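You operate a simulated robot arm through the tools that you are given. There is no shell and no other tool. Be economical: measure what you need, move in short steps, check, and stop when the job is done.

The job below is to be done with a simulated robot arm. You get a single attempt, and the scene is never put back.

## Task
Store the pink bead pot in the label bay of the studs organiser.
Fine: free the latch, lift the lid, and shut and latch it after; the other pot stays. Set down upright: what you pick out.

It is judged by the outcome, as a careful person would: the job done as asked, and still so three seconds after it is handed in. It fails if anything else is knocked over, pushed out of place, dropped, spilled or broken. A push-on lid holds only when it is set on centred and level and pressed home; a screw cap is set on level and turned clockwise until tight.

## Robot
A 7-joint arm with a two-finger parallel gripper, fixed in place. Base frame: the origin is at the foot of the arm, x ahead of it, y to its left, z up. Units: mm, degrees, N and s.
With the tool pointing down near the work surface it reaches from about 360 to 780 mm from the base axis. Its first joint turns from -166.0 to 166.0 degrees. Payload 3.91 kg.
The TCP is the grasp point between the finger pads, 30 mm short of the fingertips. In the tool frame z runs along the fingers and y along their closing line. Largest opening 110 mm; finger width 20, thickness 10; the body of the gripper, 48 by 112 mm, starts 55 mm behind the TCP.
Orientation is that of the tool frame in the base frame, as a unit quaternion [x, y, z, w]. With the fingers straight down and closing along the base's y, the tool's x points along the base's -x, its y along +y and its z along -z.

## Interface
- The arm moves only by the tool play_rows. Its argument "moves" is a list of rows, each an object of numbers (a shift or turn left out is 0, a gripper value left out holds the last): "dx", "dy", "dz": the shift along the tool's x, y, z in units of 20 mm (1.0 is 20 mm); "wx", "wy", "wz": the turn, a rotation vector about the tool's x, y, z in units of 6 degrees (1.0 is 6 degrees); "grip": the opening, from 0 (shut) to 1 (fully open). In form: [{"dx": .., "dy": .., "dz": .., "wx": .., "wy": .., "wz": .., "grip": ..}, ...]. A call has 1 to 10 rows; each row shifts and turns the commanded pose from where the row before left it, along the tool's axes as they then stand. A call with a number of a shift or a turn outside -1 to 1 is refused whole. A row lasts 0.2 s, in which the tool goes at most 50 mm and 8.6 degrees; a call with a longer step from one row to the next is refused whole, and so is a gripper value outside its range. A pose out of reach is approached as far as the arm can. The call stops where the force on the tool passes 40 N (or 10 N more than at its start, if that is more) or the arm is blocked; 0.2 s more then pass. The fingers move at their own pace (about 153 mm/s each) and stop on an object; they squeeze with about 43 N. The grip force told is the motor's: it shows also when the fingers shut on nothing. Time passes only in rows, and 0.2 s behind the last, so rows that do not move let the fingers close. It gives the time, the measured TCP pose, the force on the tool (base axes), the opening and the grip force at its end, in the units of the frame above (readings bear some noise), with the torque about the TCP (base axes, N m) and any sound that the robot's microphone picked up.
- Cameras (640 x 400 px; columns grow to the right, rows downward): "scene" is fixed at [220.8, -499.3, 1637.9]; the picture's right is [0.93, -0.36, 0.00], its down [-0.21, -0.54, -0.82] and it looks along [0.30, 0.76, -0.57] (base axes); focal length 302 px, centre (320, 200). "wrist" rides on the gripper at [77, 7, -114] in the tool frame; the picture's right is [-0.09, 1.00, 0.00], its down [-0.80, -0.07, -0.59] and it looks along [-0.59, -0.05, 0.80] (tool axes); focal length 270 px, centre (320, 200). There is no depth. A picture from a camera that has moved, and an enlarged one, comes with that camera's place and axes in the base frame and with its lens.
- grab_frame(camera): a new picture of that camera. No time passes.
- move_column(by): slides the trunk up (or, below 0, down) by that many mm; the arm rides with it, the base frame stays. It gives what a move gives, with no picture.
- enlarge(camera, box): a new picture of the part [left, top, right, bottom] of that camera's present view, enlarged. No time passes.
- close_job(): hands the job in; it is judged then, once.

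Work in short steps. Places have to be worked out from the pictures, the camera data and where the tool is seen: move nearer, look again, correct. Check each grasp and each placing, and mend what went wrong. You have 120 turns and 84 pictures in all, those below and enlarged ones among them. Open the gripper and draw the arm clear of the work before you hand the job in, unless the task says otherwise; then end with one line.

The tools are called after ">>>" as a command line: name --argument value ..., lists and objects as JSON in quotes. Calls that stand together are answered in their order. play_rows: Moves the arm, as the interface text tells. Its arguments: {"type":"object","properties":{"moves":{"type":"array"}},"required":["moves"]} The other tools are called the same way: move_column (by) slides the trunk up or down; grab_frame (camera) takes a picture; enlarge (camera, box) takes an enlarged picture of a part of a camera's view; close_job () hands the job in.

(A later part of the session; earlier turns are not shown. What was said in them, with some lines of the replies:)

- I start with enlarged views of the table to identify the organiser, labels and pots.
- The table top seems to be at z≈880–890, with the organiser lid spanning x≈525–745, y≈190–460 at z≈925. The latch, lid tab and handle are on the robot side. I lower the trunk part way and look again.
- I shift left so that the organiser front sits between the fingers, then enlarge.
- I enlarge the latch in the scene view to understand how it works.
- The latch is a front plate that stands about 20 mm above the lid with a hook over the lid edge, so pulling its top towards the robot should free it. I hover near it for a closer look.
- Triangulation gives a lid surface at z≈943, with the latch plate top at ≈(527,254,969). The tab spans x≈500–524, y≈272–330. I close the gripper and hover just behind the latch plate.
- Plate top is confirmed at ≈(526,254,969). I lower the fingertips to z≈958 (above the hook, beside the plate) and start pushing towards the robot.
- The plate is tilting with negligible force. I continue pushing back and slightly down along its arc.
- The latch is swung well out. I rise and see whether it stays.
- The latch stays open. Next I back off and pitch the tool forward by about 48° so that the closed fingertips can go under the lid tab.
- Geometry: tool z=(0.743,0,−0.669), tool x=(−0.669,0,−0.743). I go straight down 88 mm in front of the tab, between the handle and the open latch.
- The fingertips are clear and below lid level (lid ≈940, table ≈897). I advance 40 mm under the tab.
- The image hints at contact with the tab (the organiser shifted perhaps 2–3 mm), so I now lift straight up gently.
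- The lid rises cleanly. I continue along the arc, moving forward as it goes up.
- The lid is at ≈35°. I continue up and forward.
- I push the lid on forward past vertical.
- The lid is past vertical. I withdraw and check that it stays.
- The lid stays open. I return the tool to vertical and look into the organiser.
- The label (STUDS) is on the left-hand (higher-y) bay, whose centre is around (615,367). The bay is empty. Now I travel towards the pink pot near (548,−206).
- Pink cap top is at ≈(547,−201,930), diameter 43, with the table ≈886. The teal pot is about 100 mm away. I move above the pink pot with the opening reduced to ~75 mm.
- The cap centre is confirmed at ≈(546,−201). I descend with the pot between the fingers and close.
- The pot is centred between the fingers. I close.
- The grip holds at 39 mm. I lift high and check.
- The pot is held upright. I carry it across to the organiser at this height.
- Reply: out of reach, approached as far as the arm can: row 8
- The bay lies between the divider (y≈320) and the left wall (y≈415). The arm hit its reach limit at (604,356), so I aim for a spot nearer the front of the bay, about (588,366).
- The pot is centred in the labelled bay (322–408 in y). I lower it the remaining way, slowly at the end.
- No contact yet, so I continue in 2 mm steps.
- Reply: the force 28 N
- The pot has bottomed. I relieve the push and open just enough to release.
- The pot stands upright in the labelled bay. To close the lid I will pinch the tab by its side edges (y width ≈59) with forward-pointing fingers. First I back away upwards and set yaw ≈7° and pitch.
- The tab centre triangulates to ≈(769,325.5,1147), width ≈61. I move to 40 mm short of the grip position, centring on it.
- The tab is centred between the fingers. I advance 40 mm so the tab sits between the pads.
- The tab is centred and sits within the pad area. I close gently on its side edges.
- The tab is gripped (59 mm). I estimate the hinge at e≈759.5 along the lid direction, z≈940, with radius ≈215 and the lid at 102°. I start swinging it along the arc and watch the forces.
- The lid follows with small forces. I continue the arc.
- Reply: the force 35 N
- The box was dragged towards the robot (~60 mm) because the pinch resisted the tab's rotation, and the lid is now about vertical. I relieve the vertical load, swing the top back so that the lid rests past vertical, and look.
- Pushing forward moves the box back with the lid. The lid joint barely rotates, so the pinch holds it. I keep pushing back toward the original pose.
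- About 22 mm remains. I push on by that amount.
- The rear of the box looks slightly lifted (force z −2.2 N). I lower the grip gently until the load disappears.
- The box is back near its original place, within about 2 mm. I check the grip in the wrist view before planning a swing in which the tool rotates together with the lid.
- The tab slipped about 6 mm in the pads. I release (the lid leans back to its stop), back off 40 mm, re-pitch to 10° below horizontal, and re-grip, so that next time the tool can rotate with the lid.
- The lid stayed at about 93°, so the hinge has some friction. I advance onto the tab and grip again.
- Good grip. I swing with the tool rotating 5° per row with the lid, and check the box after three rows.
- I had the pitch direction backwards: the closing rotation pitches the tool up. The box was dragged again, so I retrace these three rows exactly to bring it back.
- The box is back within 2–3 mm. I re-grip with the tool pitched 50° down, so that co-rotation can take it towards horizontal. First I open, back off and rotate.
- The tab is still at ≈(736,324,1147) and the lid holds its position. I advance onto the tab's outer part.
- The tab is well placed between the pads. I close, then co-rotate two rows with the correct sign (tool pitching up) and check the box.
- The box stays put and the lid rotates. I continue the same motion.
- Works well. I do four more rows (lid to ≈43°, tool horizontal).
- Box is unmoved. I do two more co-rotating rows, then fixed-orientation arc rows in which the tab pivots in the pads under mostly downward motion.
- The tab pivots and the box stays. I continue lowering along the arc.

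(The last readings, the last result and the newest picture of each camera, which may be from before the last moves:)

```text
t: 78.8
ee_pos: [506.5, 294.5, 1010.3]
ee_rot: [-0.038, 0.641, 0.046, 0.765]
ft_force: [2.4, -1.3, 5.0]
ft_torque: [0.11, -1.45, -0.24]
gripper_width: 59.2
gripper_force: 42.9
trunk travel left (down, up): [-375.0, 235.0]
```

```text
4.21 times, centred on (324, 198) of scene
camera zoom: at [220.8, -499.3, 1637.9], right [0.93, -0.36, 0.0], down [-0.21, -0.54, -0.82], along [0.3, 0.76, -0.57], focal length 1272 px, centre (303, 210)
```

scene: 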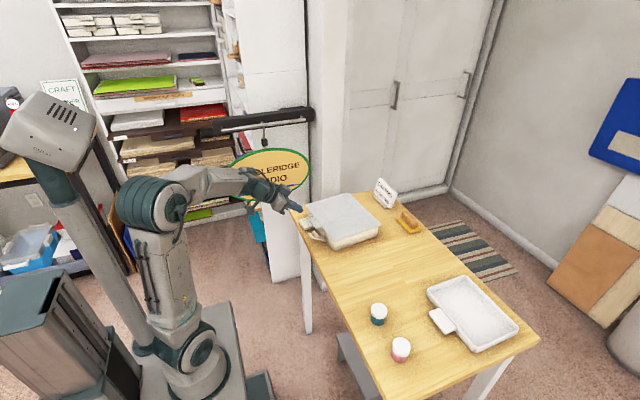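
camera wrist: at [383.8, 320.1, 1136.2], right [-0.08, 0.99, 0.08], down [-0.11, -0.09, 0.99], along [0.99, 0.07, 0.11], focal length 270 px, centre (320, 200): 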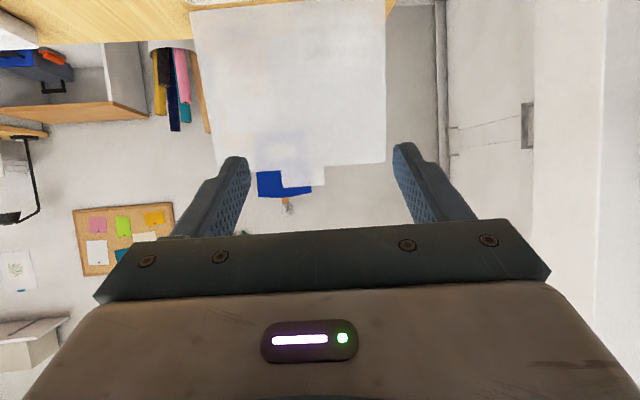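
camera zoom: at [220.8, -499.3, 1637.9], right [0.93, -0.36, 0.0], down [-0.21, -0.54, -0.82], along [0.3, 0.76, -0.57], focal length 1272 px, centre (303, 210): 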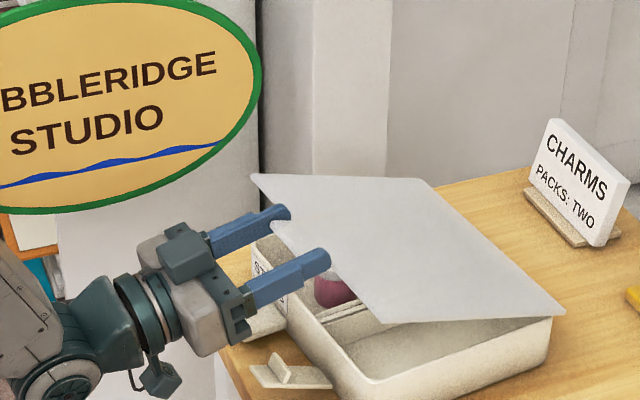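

>>> play_rows --moves '[{"dz": -0.402, "dx": 0.838}, {"dz": -0.2, "dx": 0.45}]'

>>> enlarge --camera "scene" --box '[274, 170, 354, 245]'

```text
t: 79.4
ee_pos: [499.6, 292.6, 982.7]
ee_rot: [-0.04, 0.642, 0.048, 0.764]
ft_force: [2.5, -0.5, 5.0]
ft_torque: [-0.05, -1.37, -0.37]
gripper_width: 59.5
gripper_force: 42.8
trunk travel left (down, up): [-375.0, 235.0]
```

```text
5.33 times, centred on (314, 208) of scene
camera zoom: at [220.8, -499.3, 1637.9], right [0.93, -0.36, 0.0], down [-0.21, -0.54, -0.82], along [0.3, 0.76, -0.57], focal length 1611 px, centre (352, 160)
```

zoom: 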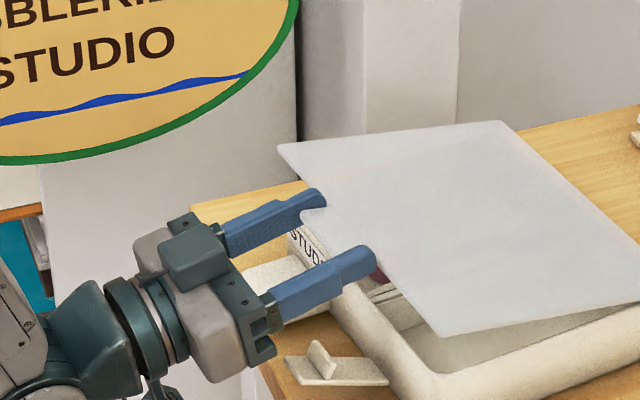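

The lid is at ≈12°. I lower another 16 mm and then release; the remainder I will press from above.

>>> play_rows --moves '[{"dz": -0.24, "dx": 0.78}, {}]'

>>> enlarge --camera "scene" --box '[274, 170, 354, 245]'

```text
t: 80.0
ee_pos: [494.2, 293.0, 965.2]
ee_rot: [-0.04, 0.641, 0.048, 0.765]
ft_force: [-1.6, -0.1, 4.7]
ft_torque: [-0.08, -1.17, -0.13]
gripper_width: 59.4
gripper_force: 43.1
trunk travel left (down, up): [-375.0, 235.0]
```

```text
5.33 times, centred on (314, 208) of scene
camera zoom: at [220.8, -499.3, 1637.9], right [0.93, -0.36, 0.0], down [-0.21, -0.54, -0.82], along [0.3, 0.76, -0.57], focal length 1611 px, centre (352, 160)
```

zoom: 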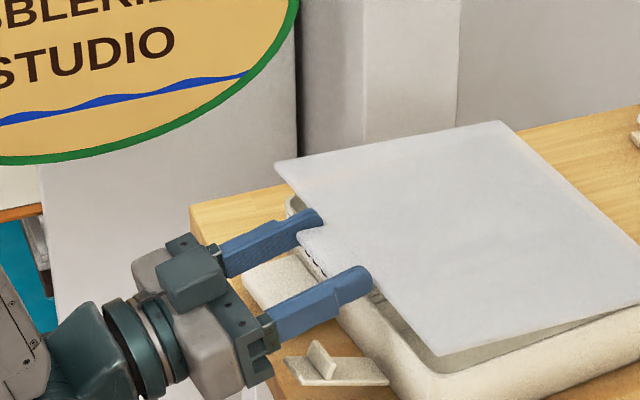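

I release and retreat straight back.

>>> play_rows --moves '[{"grip": 0.63}, {}, {"dz": -0.642, "dx": -0.198}, {"dz": -0.642, "dx": -0.198}, {"dz": -0.642, "dx": -0.198}]'

>>> enlarge --camera "scene" --box '[280, 170, 390, 245]'

```text
t: 81.2
ee_pos: [455.6, 287.6, 969.7]
ee_rot: [-0.04, 0.642, 0.047, 0.765]
ft_force: [0.2, 0.1, -0.6]
ft_torque: [-0.01, 0.0, -0.05]
gripper_width: 69.3
gripper_force: 0.3
trunk travel left (down, up): [-375.0, 235.0]
```

```text
5.33 times, centred on (335, 208) of scene
camera zoom: at [220.8, -499.3, 1637.9], right [0.93, -0.36, 0.0], down [-0.21, -0.54, -0.82], along [0.3, 0.76, -0.57], focal length 1611 px, centre (240, 160)
```

zoom: 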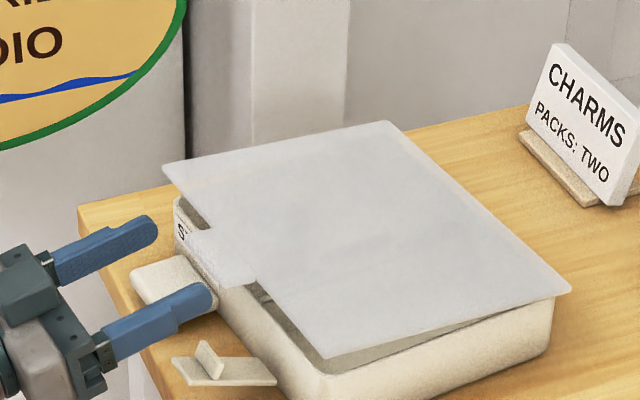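

The lid holds at ≈7° by hinge friction. I raise the tool, close the gripper, and turn it back to vertical for pressing.

>>> play_rows --moves '[{"dx": -0.85}, {"dx": -0.85}, {"dx": -0.85}, {"dx": -0.85}, {"dx": -0.85}, {"dx": -0.85, "grip": 0}, {"wy": 1}, {"wy": 1}, {"wy": 1}, {"wy": 1}]'

>>> play_rows --moves '[{"wy": 1}, {"wy": 1}, {"wy": 1}, {"wy": 1}, {"wy": 1}, {"wy": 1}, {"wy": 1}, {"wy": 1}, {"wy": 1}, {"wy": 1}]'

>>> play_rows --moves '[{"wy": 1}, {"wy": 1}, {"wy": 0.67}, {}]'

>>> grab_frame --camera "wrist"

```text
t: 83.4
ee_pos: [440.0, 285.1, 1070.5]
ee_rot: [-0.049, 0.787, 0.039, 0.614]
ft_force: [0.1, 0.4, 0.0]
ft_torque: [-0.01, -0.01, 0.04]
gripper_width: 0.1
gripper_force: 37.6
trunk travel left (down, up): [-375.0, 235.0]
```

```text
t: 85.6
ee_pos: [439.7, 285.7, 1070.4]
ee_rot: [-0.06, 0.989, 0.008, 0.138]
ft_force: [0.2, 0.2, -0.3]
ft_torque: [-0.03, -0.02, 0.01]
gripper_width: 0.1
gripper_force: 37.4
trunk travel left (down, up): [-375.0, 235.0]
```

```text
t: 86.6
ee_pos: [438.6, 285.4, 1071.0]
ee_rot: [-0.061, 0.998, -0.001, -0.001]
ft_force: [1.1, 0.2, 0.5]
ft_torque: [0.01, 0.02, 0.0]
gripper_width: 0.0
gripper_force: 37.8
trunk travel left (down, up): [-375.0, 235.0]
```

```text
2 pictures are left
camera wrist: at [362.8, 283.6, 1184.8], right [-0.03, 1.0, 0.0], down [0.8, 0.03, 0.59], along [0.59, 0.02, -0.81], focal length 270 px, centre (320, 200)
```

wrist: 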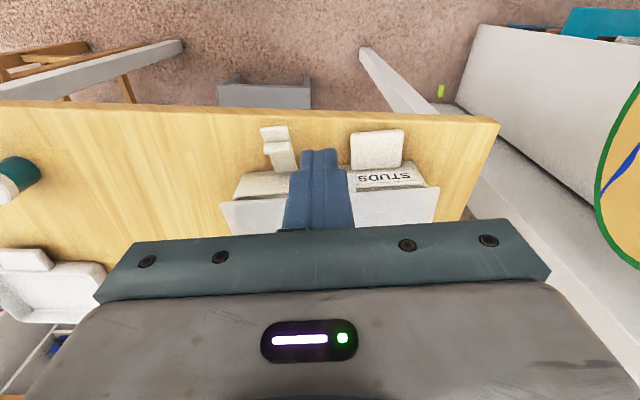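

Only two pictures remain, so I rely on force feedback from here. I move over the lid's front middle and press down until it seats (lid surface closed at z≈943, so TCP ≈973).

>>> play_rows --moves '[{"dx": -0.94}, {"dx": -0.94}, {"dx": -0.94}, {"dx": -0.94}, {"dx": -0.94}, {"dx": -0.9}, {"dz": 0.9}, {"dz": 0.9}, {"dz": 0.9}, {"dz": 0.5}]'

>>> play_rows --moves '[{"dz": 0.3}, {"dz": 0.3}, {"dz": 0.3}, {"dz": 0.3}, {}]'

```text
t: 88.8
ee_pos: [551.6, 299.2, 1006.3]
ee_rot: [-0.061, 0.998, -0.001, 0.0]
ft_force: [0.1, 1.0, 0.4]
ft_torque: [-0.02, 0.03, -0.04]
gripper_width: 0.1
gripper_force: 37.7
trunk travel left (down, up): [-375.0, 235.0]
```

```text
t: 90.0
ee_pos: [550.8, 300.3, 983.8]
ee_rot: [-0.06, 0.998, 0.0, -0.001]
ft_force: [-0.4, 0.0, -0.5]
ft_torque: [0.01, -0.01, 0.01]
gripper_width: 0.0
gripper_force: 37.5
trunk travel left (down, up): [-375.0, 235.0]
```

>>> play_rows --moves '[{"dz": 0.2}, {"dz": 0.2}, {}]'

>>> play_rows --moves '[{"dz": 0.12}, {}]'

>>> play_rows --moves '[{"dz": 0.1}, {}]'

```text
t: 90.8
ee_pos: [551.5, 299.3, 974.2]
ee_rot: [-0.061, 0.998, 0.0, -0.001]
ft_force: [-0.1, 0.0, -0.3]
ft_torque: [0.0, 0.01, 0.0]
gripper_width: 0.0
gripper_force: 38.0
trunk travel left (down, up): [-375.0, 235.0]
```

```text
t: 91.4
ee_pos: [551.7, 299.3, 972.0]
ee_rot: [-0.061, 0.998, 0.0, -0.001]
ft_force: [0.1, 0.1, 3.6]
ft_torque: [0.01, -0.04, -0.03]
gripper_width: 0.4
gripper_force: 37.6
trunk travel left (down, up): [-375.0, 235.0]
```

```text
t: 92.0
ee_pos: [551.3, 300.4, 971.4]
ee_rot: [-0.061, 0.998, 0.001, 0.002]
ft_force: [2.2, 3.0, 16.7]
ft_torque: [0.03, -0.13, -0.06]
gripper_width: 0.0
gripper_force: 37.7
trunk travel left (down, up): [-375.0, 235.0]
```

The lid is seated (≈17 N at z≈942). Next is the latch: I raise, move in front of it (clear of the table edge), lower the closed fingertips to z≈912, and then push its outer end towards the box.

>>> play_rows --moves '[{"dz": -1}, {"dz": -1}, {"dz": -1}, {"dz": -0.5, "dy": -0.7}, {"dy": -0.75, "dx": 0.8}, {"dy": -0.7, "dx": 1}, {"dx": 1}, {"dx": 1}, {"dx": 1}, {"dx": 1}]'

>>> play_rows --moves '[{"dx": 0.2, "dz": 0.5}, {"dz": 0.9}, {"dz": 0.9}, {"dz": 0.9}, {"dz": 0.9}, {"dz": 0.8}, {}]'

```text
t: 94.2
ee_pos: [441.4, 241.3, 1040.7]
ee_rot: [-0.06, 0.998, 0.001, 0.0]
ft_force: [-0.1, 0.1, 0.0]
ft_torque: [0.0, 0.03, -0.01]
gripper_width: 0.0
gripper_force: 37.9
trunk travel left (down, up): [-375.0, 235.0]
```

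```text
t: 95.8
ee_pos: [437.8, 242.9, 941.5]
ee_rot: [-0.061, 0.998, 0.0, -0.002]
ft_force: [-0.1, 0.7, -0.1]
ft_torque: [0.02, 0.02, -0.01]
gripper_width: 0.0
gripper_force: 37.5
trunk travel left (down, up): [-375.0, 235.0]
```

>>> play_rows --moves '[{"dx": -0.4}, {"dx": -0.4}, {"dx": -0.4}]'

>>> play_rows --moves '[{"dx": -0.3}, {"dx": -0.3}]'

```text
t: 96.6
ee_pos: [462.7, 245.7, 942.1]
ee_rot: [-0.061, 0.998, 0.0, 0.001]
ft_force: [-0.4, 0.1, -0.2]
ft_torque: [-0.01, 0.0, 0.03]
gripper_width: 0.0
gripper_force: 37.3
trunk travel left (down, up): [-375.0, 235.0]
```

```text
t: 97.2
ee_pos: [473.2, 247.1, 942.3]
ee_rot: [-0.06, 0.998, 0.0, 0.0]
ft_force: [-1.0, 0.2, 0.2]
ft_torque: [0.01, 0.0, -0.01]
gripper_width: 0.1
gripper_force: 37.9
trunk travel left (down, up): [-375.0, 235.0]
```

>>> play_rows --moves '[{"dx": -0.3, "dz": -0.2}, {"dx": -0.3, "dz": -0.2}, {"dx": -0.3, "dz": -0.2}, {}]'

>>> grab_frame --camera "scene"

```text
t: 98.2
ee_pos: [491.0, 248.5, 954.5]
ee_rot: [-0.061, 0.998, 0.0, 0.0]
ft_force: [0.2, -0.5, 0.7]
ft_torque: [-0.04, -0.02, 0.0]
gripper_width: 0.0
gripper_force: 37.9
trunk travel left (down, up): [-375.0, 235.0]
```

```text
1 pictures are left
```

scene: 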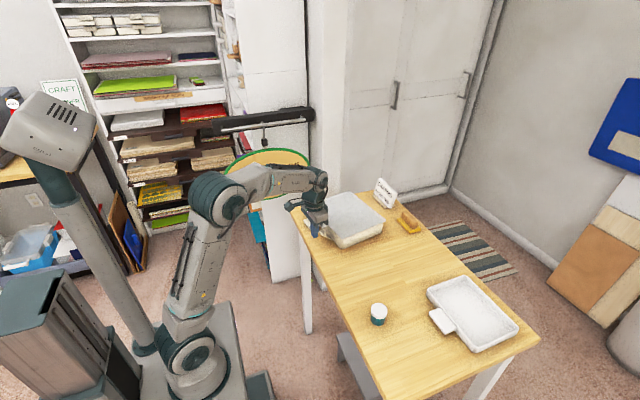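

Latch is being raised with negligible force. I continue in small steps until resistance shows the plate is against the box front.

>>> play_rows --moves '[{"dx": -0.3, "dz": -0.15}, {"dx": -0.3, "dz": -0.15}, {}]'

>>> play_rows --moves '[{"dx": -0.2}, {"dx": -0.2}, {}]'

```text
t: 99.0
ee_pos: [503.1, 249.6, 958.2]
ee_rot: [-0.062, 0.998, 0.0, 0.0]
ft_force: [-0.2, -0.6, 1.0]
ft_torque: [-0.01, -0.02, -0.01]
gripper_width: 0.0
gripper_force: 37.9
trunk travel left (down, up): [-375.0, 235.0]
```

```text
t: 99.8
ee_pos: [509.9, 251.1, 960.7]
ee_rot: [-0.062, 0.998, 0.0, 0.0]
ft_force: [-0.9, -0.4, 2.4]
ft_torque: [0.0, -0.04, 0.0]
gripper_width: 0.1
gripper_force: 38.0
trunk travel left (down, up): [-375.0, 235.0]
```

>>> play_rows --moves '[{"dx": -0.15}, {}]'

>>> play_rows --moves '[{"dx": -0.15}, {}]'

```text
t: 100.4
ee_pos: [512.9, 252.5, 961.5]
ee_rot: [-0.061, 0.998, 0.0, 0.0]
ft_force: [-3.5, 0.3, 8.4]
ft_torque: [0.01, -0.09, 0.0]
gripper_width: 0.0
gripper_force: 37.7
trunk travel left (down, up): [-375.0, 235.0]
```

```text
t: 101.0
ee_pos: [514.9, 251.7, 961.1]
ee_rot: [-0.062, 0.998, 0.0, 0.001]
ft_force: [-7.0, 0.3, 17.5]
ft_torque: [0.0, -0.2, 0.0]
gripper_width: 0.0
gripper_force: 37.6
trunk travel left (down, up): [-375.0, 235.0]
```

There is an unexpected upward force, so the fingertip may be caught on the hook. I back off upwards to a clear viewpoint and use the last picture on the latch.

>>> play_rows --moves '[{"dz": -0.5}, {"dz": -1}, {"dz": -1}, {"dz": -1}, {"dz": -0.7, "dx": 0.5, "dy": 0.5}, {"dx": 0.8, "dy": 0.8}, {"dx": 0.8, "dy": 0.8}, {"dx": 0.6, "dy": 0.6}, {}]'

>>> enlarge --camera "wrist" --box '[190, 90, 410, 228]'

```text
t: 103.0
ee_pos: [456.4, 299.2, 1044.1]
ee_rot: [-0.061, 0.998, 0.0, 0.0]
ft_force: [-0.7, 0.4, 0.5]
ft_torque: [0.0, -0.02, 0.03]
gripper_width: 0.0
gripper_force: 37.2
trunk travel left (down, up): [-375.0, 235.0]
```

```text
2.90 times, centred on (300, 159) of wrist
camera zoom: at [380.1, 296.7, 1158.8], right [-0.03, 1.0, 0.0], down [0.8, 0.03, 0.59], along [0.59, 0.02, -0.8], focal length 783 px, centre (378, 319)
```

zoom: 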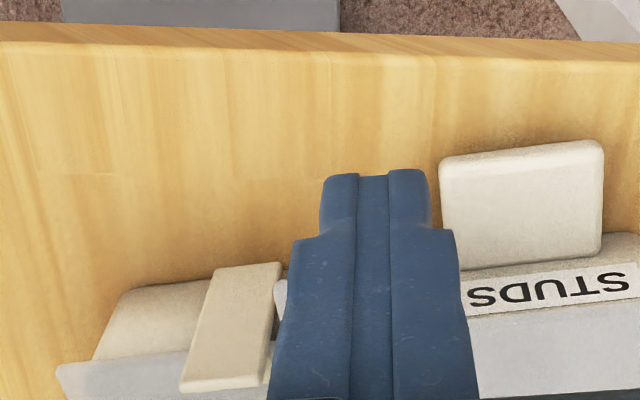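

The last picture shows the latch plate upright with the same orientation as originally, so it is closed. However, the organiser has been pushed back about 24 mm. I'll restore it by pinching its handle (x≈488–527, y≈323–376, z≈890–915) and drawing it gently back.

>>> play_rows --moves '[{"dy": 0.75, "grip": 0.77}, {"dy": 0.75, "dx": -0.8}, {"dy": 0.71, "dx": -0.8}, {"dx": -0.83}, {"dz": 0.8}, {"dz": 0.8}, {"dz": 0.8}, {"dz": 0.8}, {}]'

>>> play_rows --moves '[{"dz": 0.6}, {"dz": 0.6}, {"dz": 0.5}, {"dz": 0.5}, {"dz": 0.4}, {}]'

```text
t: 105.0
ee_pos: [501.0, 349.4, 980.5]
ee_rot: [-0.061, 0.998, 0.0, 0.001]
ft_force: [0.0, 0.2, 0.4]
ft_torque: [0.04, 0.0, 0.03]
gripper_width: 84.8
gripper_force: 0.1
trunk travel left (down, up): [-375.0, 235.0]
```

```text
t: 106.4
ee_pos: [499.1, 349.0, 927.3]
ee_rot: [-0.061, 0.998, 0.0, 0.0]
ft_force: [-1.0, -0.2, 0.4]
ft_torque: [0.01, 0.01, -0.02]
gripper_width: 84.6
gripper_force: 0.0
trunk travel left (down, up): [-375.0, 235.0]
```

Clear descent. I close on the handle.

>>> play_rows --moves '[{"grip": 0.6}, {"grip": 0.45}, {}]'

```text
t: 107.2
ee_pos: [498.9, 348.2, 928.0]
ee_rot: [-0.061, 0.998, 0.0, 0.0]
ft_force: [-0.9, 0.5, 0.1]
ft_torque: [0.08, -0.01, 0.21]
gripper_width: 59.9
gripper_force: 42.6
trunk travel left (down, up): [-375.0, 235.0]
```

The handle is gripped (60 mm). I draw the organiser back 24 mm slowly.

>>> play_rows --moves '[{"dx": 0.2}, {"dx": 0.2}, {"dx": 0.2}, {"dx": 0.2}, {"dx": 0.2}, {"dx": 0.2}, {}]'

```text
t: 108.8
ee_pos: [475.7, 346.0, 927.8]
ee_rot: [-0.061, 0.998, 0.0, 0.0]
ft_force: [3.3, -0.2, 2.8]
ft_torque: [-0.12, 0.16, 0.13]
gripper_width: 59.8
gripper_force: 43.3
trunk travel left (down, up): [-375.0, 235.0]
```

The organiser should now be back in its place. I release, rise, and go to the front of the latch plate for a gentle push near its top, to be sure it is home.

>>> play_rows --moves '[{"grip": 0.77}, {}, {"dz": -1}, {"dz": -1}, {"dz": -1}, {"dz": -1}, {"dz": -1}, {"dz": -0.6, "grip": 0}, {"dx": 0.45, "dy": -0.9}, {"dy": -0.9}]'

>>> play_rows --moves '[{"dy": -1}, {"dy": -1}, {"dy": -1}, {"dy": -0.07, "dz": 0.7}, {"dz": 0.8}, {"dz": 0.8}, {"dz": 0.8}, {}]'

```text
t: 111.0
ee_pos: [468.0, 307.0, 1040.7]
ee_rot: [-0.061, 0.998, 0.001, 0.0]
ft_force: [0.2, 0.2, 0.0]
ft_torque: [0.03, -0.02, 0.02]
gripper_width: 0.0
gripper_force: 37.2
trunk travel left (down, up): [-375.0, 235.0]
```

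```text
t: 112.8
ee_pos: [477.9, 248.9, 979.3]
ee_rot: [-0.061, 0.998, 0.0, 0.0]
ft_force: [0.5, 0.3, 0.2]
ft_torque: [-0.02, 0.0, 0.01]
gripper_width: 0.0
gripper_force: 37.9
trunk travel left (down, up): [-375.0, 235.0]
```

>>> play_rows --moves '[{"dx": -0.3}, {"dx": -0.3}, {"dx": -0.3}, {}]'

>>> play_rows --moves '[{"dx": -0.2}, {}]'

>>> play_rows --moves '[{"dx": -0.15}, {}]'

>>> play_rows --moves '[{"dx": -0.15}, {}]'

```text
t: 113.8
ee_pos: [498.2, 249.8, 978.3]
ee_rot: [-0.061, 0.998, 0.0, 0.0]
ft_force: [-0.7, -0.6, -0.5]
ft_torque: [0.02, 0.01, -0.02]
gripper_width: 0.1
gripper_force: 37.6
trunk travel left (down, up): [-375.0, 235.0]
```

```text
t: 114.4
ee_pos: [500.7, 249.8, 978.2]
ee_rot: [-0.061, 0.998, 0.0, 0.0]
ft_force: [0.1, 1.6, 0.7]
ft_torque: [0.03, 0.0, 0.02]
gripper_width: 0.0
gripper_force: 37.9
trunk travel left (down, up): [-375.0, 235.0]
```

```text
t: 115.0
ee_pos: [505.2, 250.4, 978.5]
ee_rot: [-0.06, 0.998, 0.0, 0.0]
ft_force: [0.9, 1.0, 0.2]
ft_torque: [0.01, -0.01, 0.01]
gripper_width: 0.0
gripper_force: 37.7
trunk travel left (down, up): [-375.0, 235.0]
```

```text
t: 115.6
ee_pos: [507.4, 251.7, 977.0]
ee_rot: [-0.061, 0.998, 0.0, -0.001]
ft_force: [1.0, 0.9, -0.6]
ft_torque: [0.04, -0.01, 0.0]
gripper_width: 0.0
gripper_force: 37.4
trunk travel left (down, up): [-375.0, 235.0]
```

>>> play_rows --moves '[{"dx": -0.1}, {}]'

>>> play_rows --moves '[{"dx": -0.1}, {}]'

>>> play_rows --moves '[{"dx": -0.1}, {}]'

```text
t: 116.2
ee_pos: [508.5, 251.8, 977.5]
ee_rot: [-0.061, 0.998, 0.0, 0.0]
ft_force: [-0.6, -0.1, 0.2]
ft_torque: [-0.01, -0.03, 0.01]
gripper_width: 0.3
gripper_force: 37.7
trunk travel left (down, up): [-375.0, 235.0]
```

```text
t: 116.8
ee_pos: [511.3, 252.8, 978.0]
ee_rot: [-0.061, 0.998, 0.0, 0.0]
ft_force: [0.0, 0.0, -0.3]
ft_torque: [0.0, -0.03, 0.0]
gripper_width: 0.0
gripper_force: 37.9
trunk travel left (down, up): [-375.0, 235.0]
```

```text
t: 117.4
ee_pos: [513.1, 251.6, 976.6]
ee_rot: [-0.062, 0.998, 0.0, -0.001]
ft_force: [-0.1, 0.2, -0.1]
ft_torque: [0.02, 0.0, -0.04]
gripper_width: 0.1
gripper_force: 37.0
trunk travel left (down, up): [-375.0, 235.0]
```

>>> play_rows --moves '[{"dx": -0.1}, {}]'

>>> play_rows --moves '[{"dx": -0.1}, {}]'

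>>> play_rows --moves '[{"dx": -0.1}, {}]'

```text
t: 118.0
ee_pos: [515.0, 251.8, 976.6]
ee_rot: [-0.061, 0.998, 0.0, 0.0]
ft_force: [1.3, -0.2, 0.2]
ft_torque: [-0.01, -0.01, -0.01]
gripper_width: 0.0
gripper_force: 37.2
trunk travel left (down, up): [-375.0, 235.0]
```

```text
t: 118.6
ee_pos: [517.4, 252.4, 975.3]
ee_rot: [-0.061, 0.998, 0.0, 0.0]
ft_force: [-0.7, 0.6, -1.0]
ft_torque: [-0.01, 0.05, -0.01]
gripper_width: 0.0
gripper_force: 37.0
trunk travel left (down, up): [-375.0, 235.0]
```

```text
t: 119.2
ee_pos: [518.6, 251.5, 978.2]
ee_rot: [-0.061, 0.998, -0.001, 0.0]
ft_force: [-1.3, 0.9, 1.3]
ft_torque: [0.0, 0.0, 0.0]
gripper_width: 0.0
gripper_force: 38.0
trunk travel left (down, up): [-375.0, 235.0]
```

>>> play_rows --moves '[{"dx": -0.15}, {}]'

>>> play_rows --moves '[{"dx": -0.1}, {}]'

```text
t: 119.8
ee_pos: [521.8, 253.6, 978.0]
ee_rot: [-0.062, 0.998, 0.001, -0.001]
ft_force: [-0.7, -0.4, -0.4]
ft_torque: [-0.03, 0.04, -0.01]
gripper_width: 0.0
gripper_force: 37.4
trunk travel left (down, up): [-375.0, 235.0]
```

```text
t: 120.4
ee_pos: [523.2, 254.0, 977.1]
ee_rot: [-0.061, 0.998, -0.001, -0.001]
ft_force: [-1.1, 0.8, -0.5]
ft_torque: [-0.02, 0.01, 0.01]
gripper_width: 0.0
gripper_force: 37.8
trunk travel left (down, up): [-375.0, 235.0]
```

No clear resistance shows. The finger front is now at x≈533 against the plate's original outer face ≈524, so the latch is pressed home but the organiser has probably crept ~9 mm back. I'll re-grip the handle and draw it back by that amount.

>>> play_rows --moves '[{"dx": 0.5}, {"dx": 0.4, "dz": -0.6}, {"dz": -1}, {"dz": -1}, {"dz": -0.5, "dx": 0.35}, {"dy": 0.97, "grip": 0.77}, {"dy": 0.97}, {"dy": 0.97}, {"dy": 0.97}, {"dy": 0.97}]'

>>> play_rows --moves '[{"dz": 0.9}, {"dz": 0.9}, {"dz": 0.9}, {"dz": 0.8}, {"dz": 0.7}, {"dz": 0.6}, {"dz": 0.5}, {}]'

```text
t: 122.6
ee_pos: [486.8, 347.7, 1038.2]
ee_rot: [-0.061, 0.998, 0.0, 0.0]
ft_force: [-0.1, 0.4, -0.2]
ft_torque: [0.04, 0.01, -0.02]
gripper_width: 84.6
gripper_force: 0.0
trunk travel left (down, up): [-375.0, 235.0]
```

```text
t: 124.4
ee_pos: [485.9, 347.0, 933.4]
ee_rot: [-0.061, 0.998, 0.0, 0.0]
ft_force: [0.0, -0.3, -0.4]
ft_torque: [0.0, 0.03, 0.0]
gripper_width: 84.6
gripper_force: 0.1
trunk travel left (down, up): [-375.0, 235.0]
```

>>> play_rows --moves '[{"dz": 0.25}, {"grip": 0.6}, {"grip": 0.45}, {}]'

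>>> play_rows --moves '[{"dx": 0.15}, {"dx": 0.15}, {"dx": 0.15}, {}]'

```text
t: 125.4
ee_pos: [486.8, 347.1, 929.3]
ee_rot: [-0.061, 0.998, -0.001, -0.001]
ft_force: [0.9, 0.8, -0.2]
ft_torque: [-0.14, -0.01, 0.28]
gripper_width: 60.3
gripper_force: 42.9
trunk travel left (down, up): [-375.0, 235.0]
```

```text
t: 126.4
ee_pos: [477.9, 344.4, 928.8]
ee_rot: [-0.061, 0.998, -0.001, 0.0]
ft_force: [1.2, 0.3, 1.2]
ft_torque: [-0.16, 0.19, 0.19]
gripper_width: 60.3
gripper_force: 42.5
trunk travel left (down, up): [-375.0, 235.0]
```

I release and rise. Then I probe downward just inside the plate to check that the hook is over the lid (contact expected ≈8 mm higher than the bare lid).

>>> play_rows --moves '[{"grip": 0.77}, {}, {"dz": -1}, {"dz": -1}, {"dz": -1}, {"dz": -1}, {"dz": -1}, {"dz": -0.5, "grip": 0}, {"dx": -0.7, "dy": -0.95}, {"dx": -0.7, "dy": -0.95}]'

>>> play_rows --moves '[{"dx": -0.7, "dy": -0.95}, {"dx": -0.6, "dy": -0.95}, {"dy": -0.98}, {}, {"dz": 0.7}, {"dz": 0.7}, {"dz": 0.4}, {}]'

>>> play_rows --moves '[{"dz": 0.25}, {"dz": 0.25}, {}]'

>>> play_rows --moves '[{"dz": 0.2}, {"dz": 0.2}, {}]'

```text
t: 128.6
ee_pos: [510.1, 310.8, 1039.4]
ee_rot: [-0.061, 0.998, 0.0, -0.001]
ft_force: [-0.4, -0.2, 0.7]
ft_torque: [0.0, -0.03, -0.05]
gripper_width: 0.0
gripper_force: 38.0
trunk travel left (down, up): [-375.0, 235.0]
```

```text
t: 130.4
ee_pos: [543.3, 258.9, 1003.4]
ee_rot: [-0.061, 0.998, 0.0, -0.001]
ft_force: [0.1, 0.1, -0.4]
ft_torque: [0.01, 0.0, 0.01]
gripper_width: 0.1
gripper_force: 37.5
trunk travel left (down, up): [-375.0, 235.0]
```

```text
t: 131.2
ee_pos: [542.4, 257.6, 993.7]
ee_rot: [-0.062, 0.998, 0.0, 0.0]
ft_force: [-0.2, -0.1, -0.9]
ft_torque: [-0.01, 0.02, 0.01]
gripper_width: 0.0
gripper_force: 37.9
trunk travel left (down, up): [-375.0, 235.0]
```

```text
t: 132.0
ee_pos: [543.7, 256.8, 984.7]
ee_rot: [-0.061, 0.998, 0.0, 0.0]
ft_force: [0.2, -0.4, -0.5]
ft_torque: [-0.01, -0.01, 0.0]
gripper_width: 0.2
gripper_force: 37.4
trunk travel left (down, up): [-375.0, 235.0]
```

>>> play_rows --moves '[{"dz": 0.12}, {}]'

>>> play_rows --moves '[{"dz": 0.12}, {}]'

>>> play_rows --moves '[{"dz": 0.1}, {}]'

```text
t: 132.6
ee_pos: [543.7, 257.3, 982.0]
ee_rot: [-0.061, 0.998, 0.0, 0.0]
ft_force: [0.3, 0.3, 0.3]
ft_torque: [0.0, -0.02, -0.01]
gripper_width: 0.0
gripper_force: 37.7
trunk travel left (down, up): [-375.0, 235.0]
```

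```text
t: 133.2
ee_pos: [542.9, 258.6, 978.9]
ee_rot: [-0.062, 0.998, 0.0, -0.001]
ft_force: [0.0, -0.5, 0.5]
ft_torque: [-0.02, 0.0, 0.04]
gripper_width: 0.2
gripper_force: 38.0
trunk travel left (down, up): [-375.0, 235.0]
```

```text
t: 133.8
ee_pos: [543.2, 257.3, 979.2]
ee_rot: [-0.061, 0.998, 0.0, 0.001]
ft_force: [3.4, 0.8, 10.8]
ft_torque: [0.03, 0.0, 0.09]
gripper_width: 0.1
gripper_force: 37.9
trunk travel left (down, up): [-375.0, 235.0]
```

Contact came at tip z≈949, 7 mm above the lid surface, so the hook is over the lid and the latch is home. I rise straight up, open and withdraw clear.

>>> play_rows --moves '[{"dz": -0.5}, {"dz": -1}, {"dz": -1}, {"dz": -1}, {"dz": -1}, {"dz": -1}, {"dx": 1, "dz": -0.5, "grip": 1}, {"dx": 1}, {"dx": 1}, {"dx": 1}]'

>>> play_rows --moves '[{"dx": 1}, {"dx": 1}, {}, {}]'

>>> close_job

```text
t: 136.0
ee_pos: [463.9, 248.2, 1098.2]
ee_rot: [-0.061, 0.998, 0.001, 0.001]
ft_force: [0.6, 0.0, 0.3]
ft_torque: [0.01, 0.0, -0.04]
gripper_width: 109.9
gripper_force: 0.1
trunk travel left (down, up): [-375.0, 235.0]
```

```text
t: 137.0
ee_pos: [424.1, 243.0, 1097.5]
ee_rot: [-0.061, 0.998, 0.0, 0.0]
ft_force: [0.3, -0.6, -0.4]
ft_torque: [0.01, -0.06, 0.0]
gripper_width: 110.0
gripper_force: 0.1
trunk travel left (down, up): [-375.0, 235.0]
```

```text
The job is handed in.
```

The pink bead pot was set upright in the label (STUDS) bay, the lid is shut, the latch hook was felt over the lid by touch, and the teal pot was not touched; the organiser was dragged several times while I worked and drawn back to roughly its original spot (my estimate, within about 1 cm), and with no pictures left I could not check that, or the pot after the lid closed.
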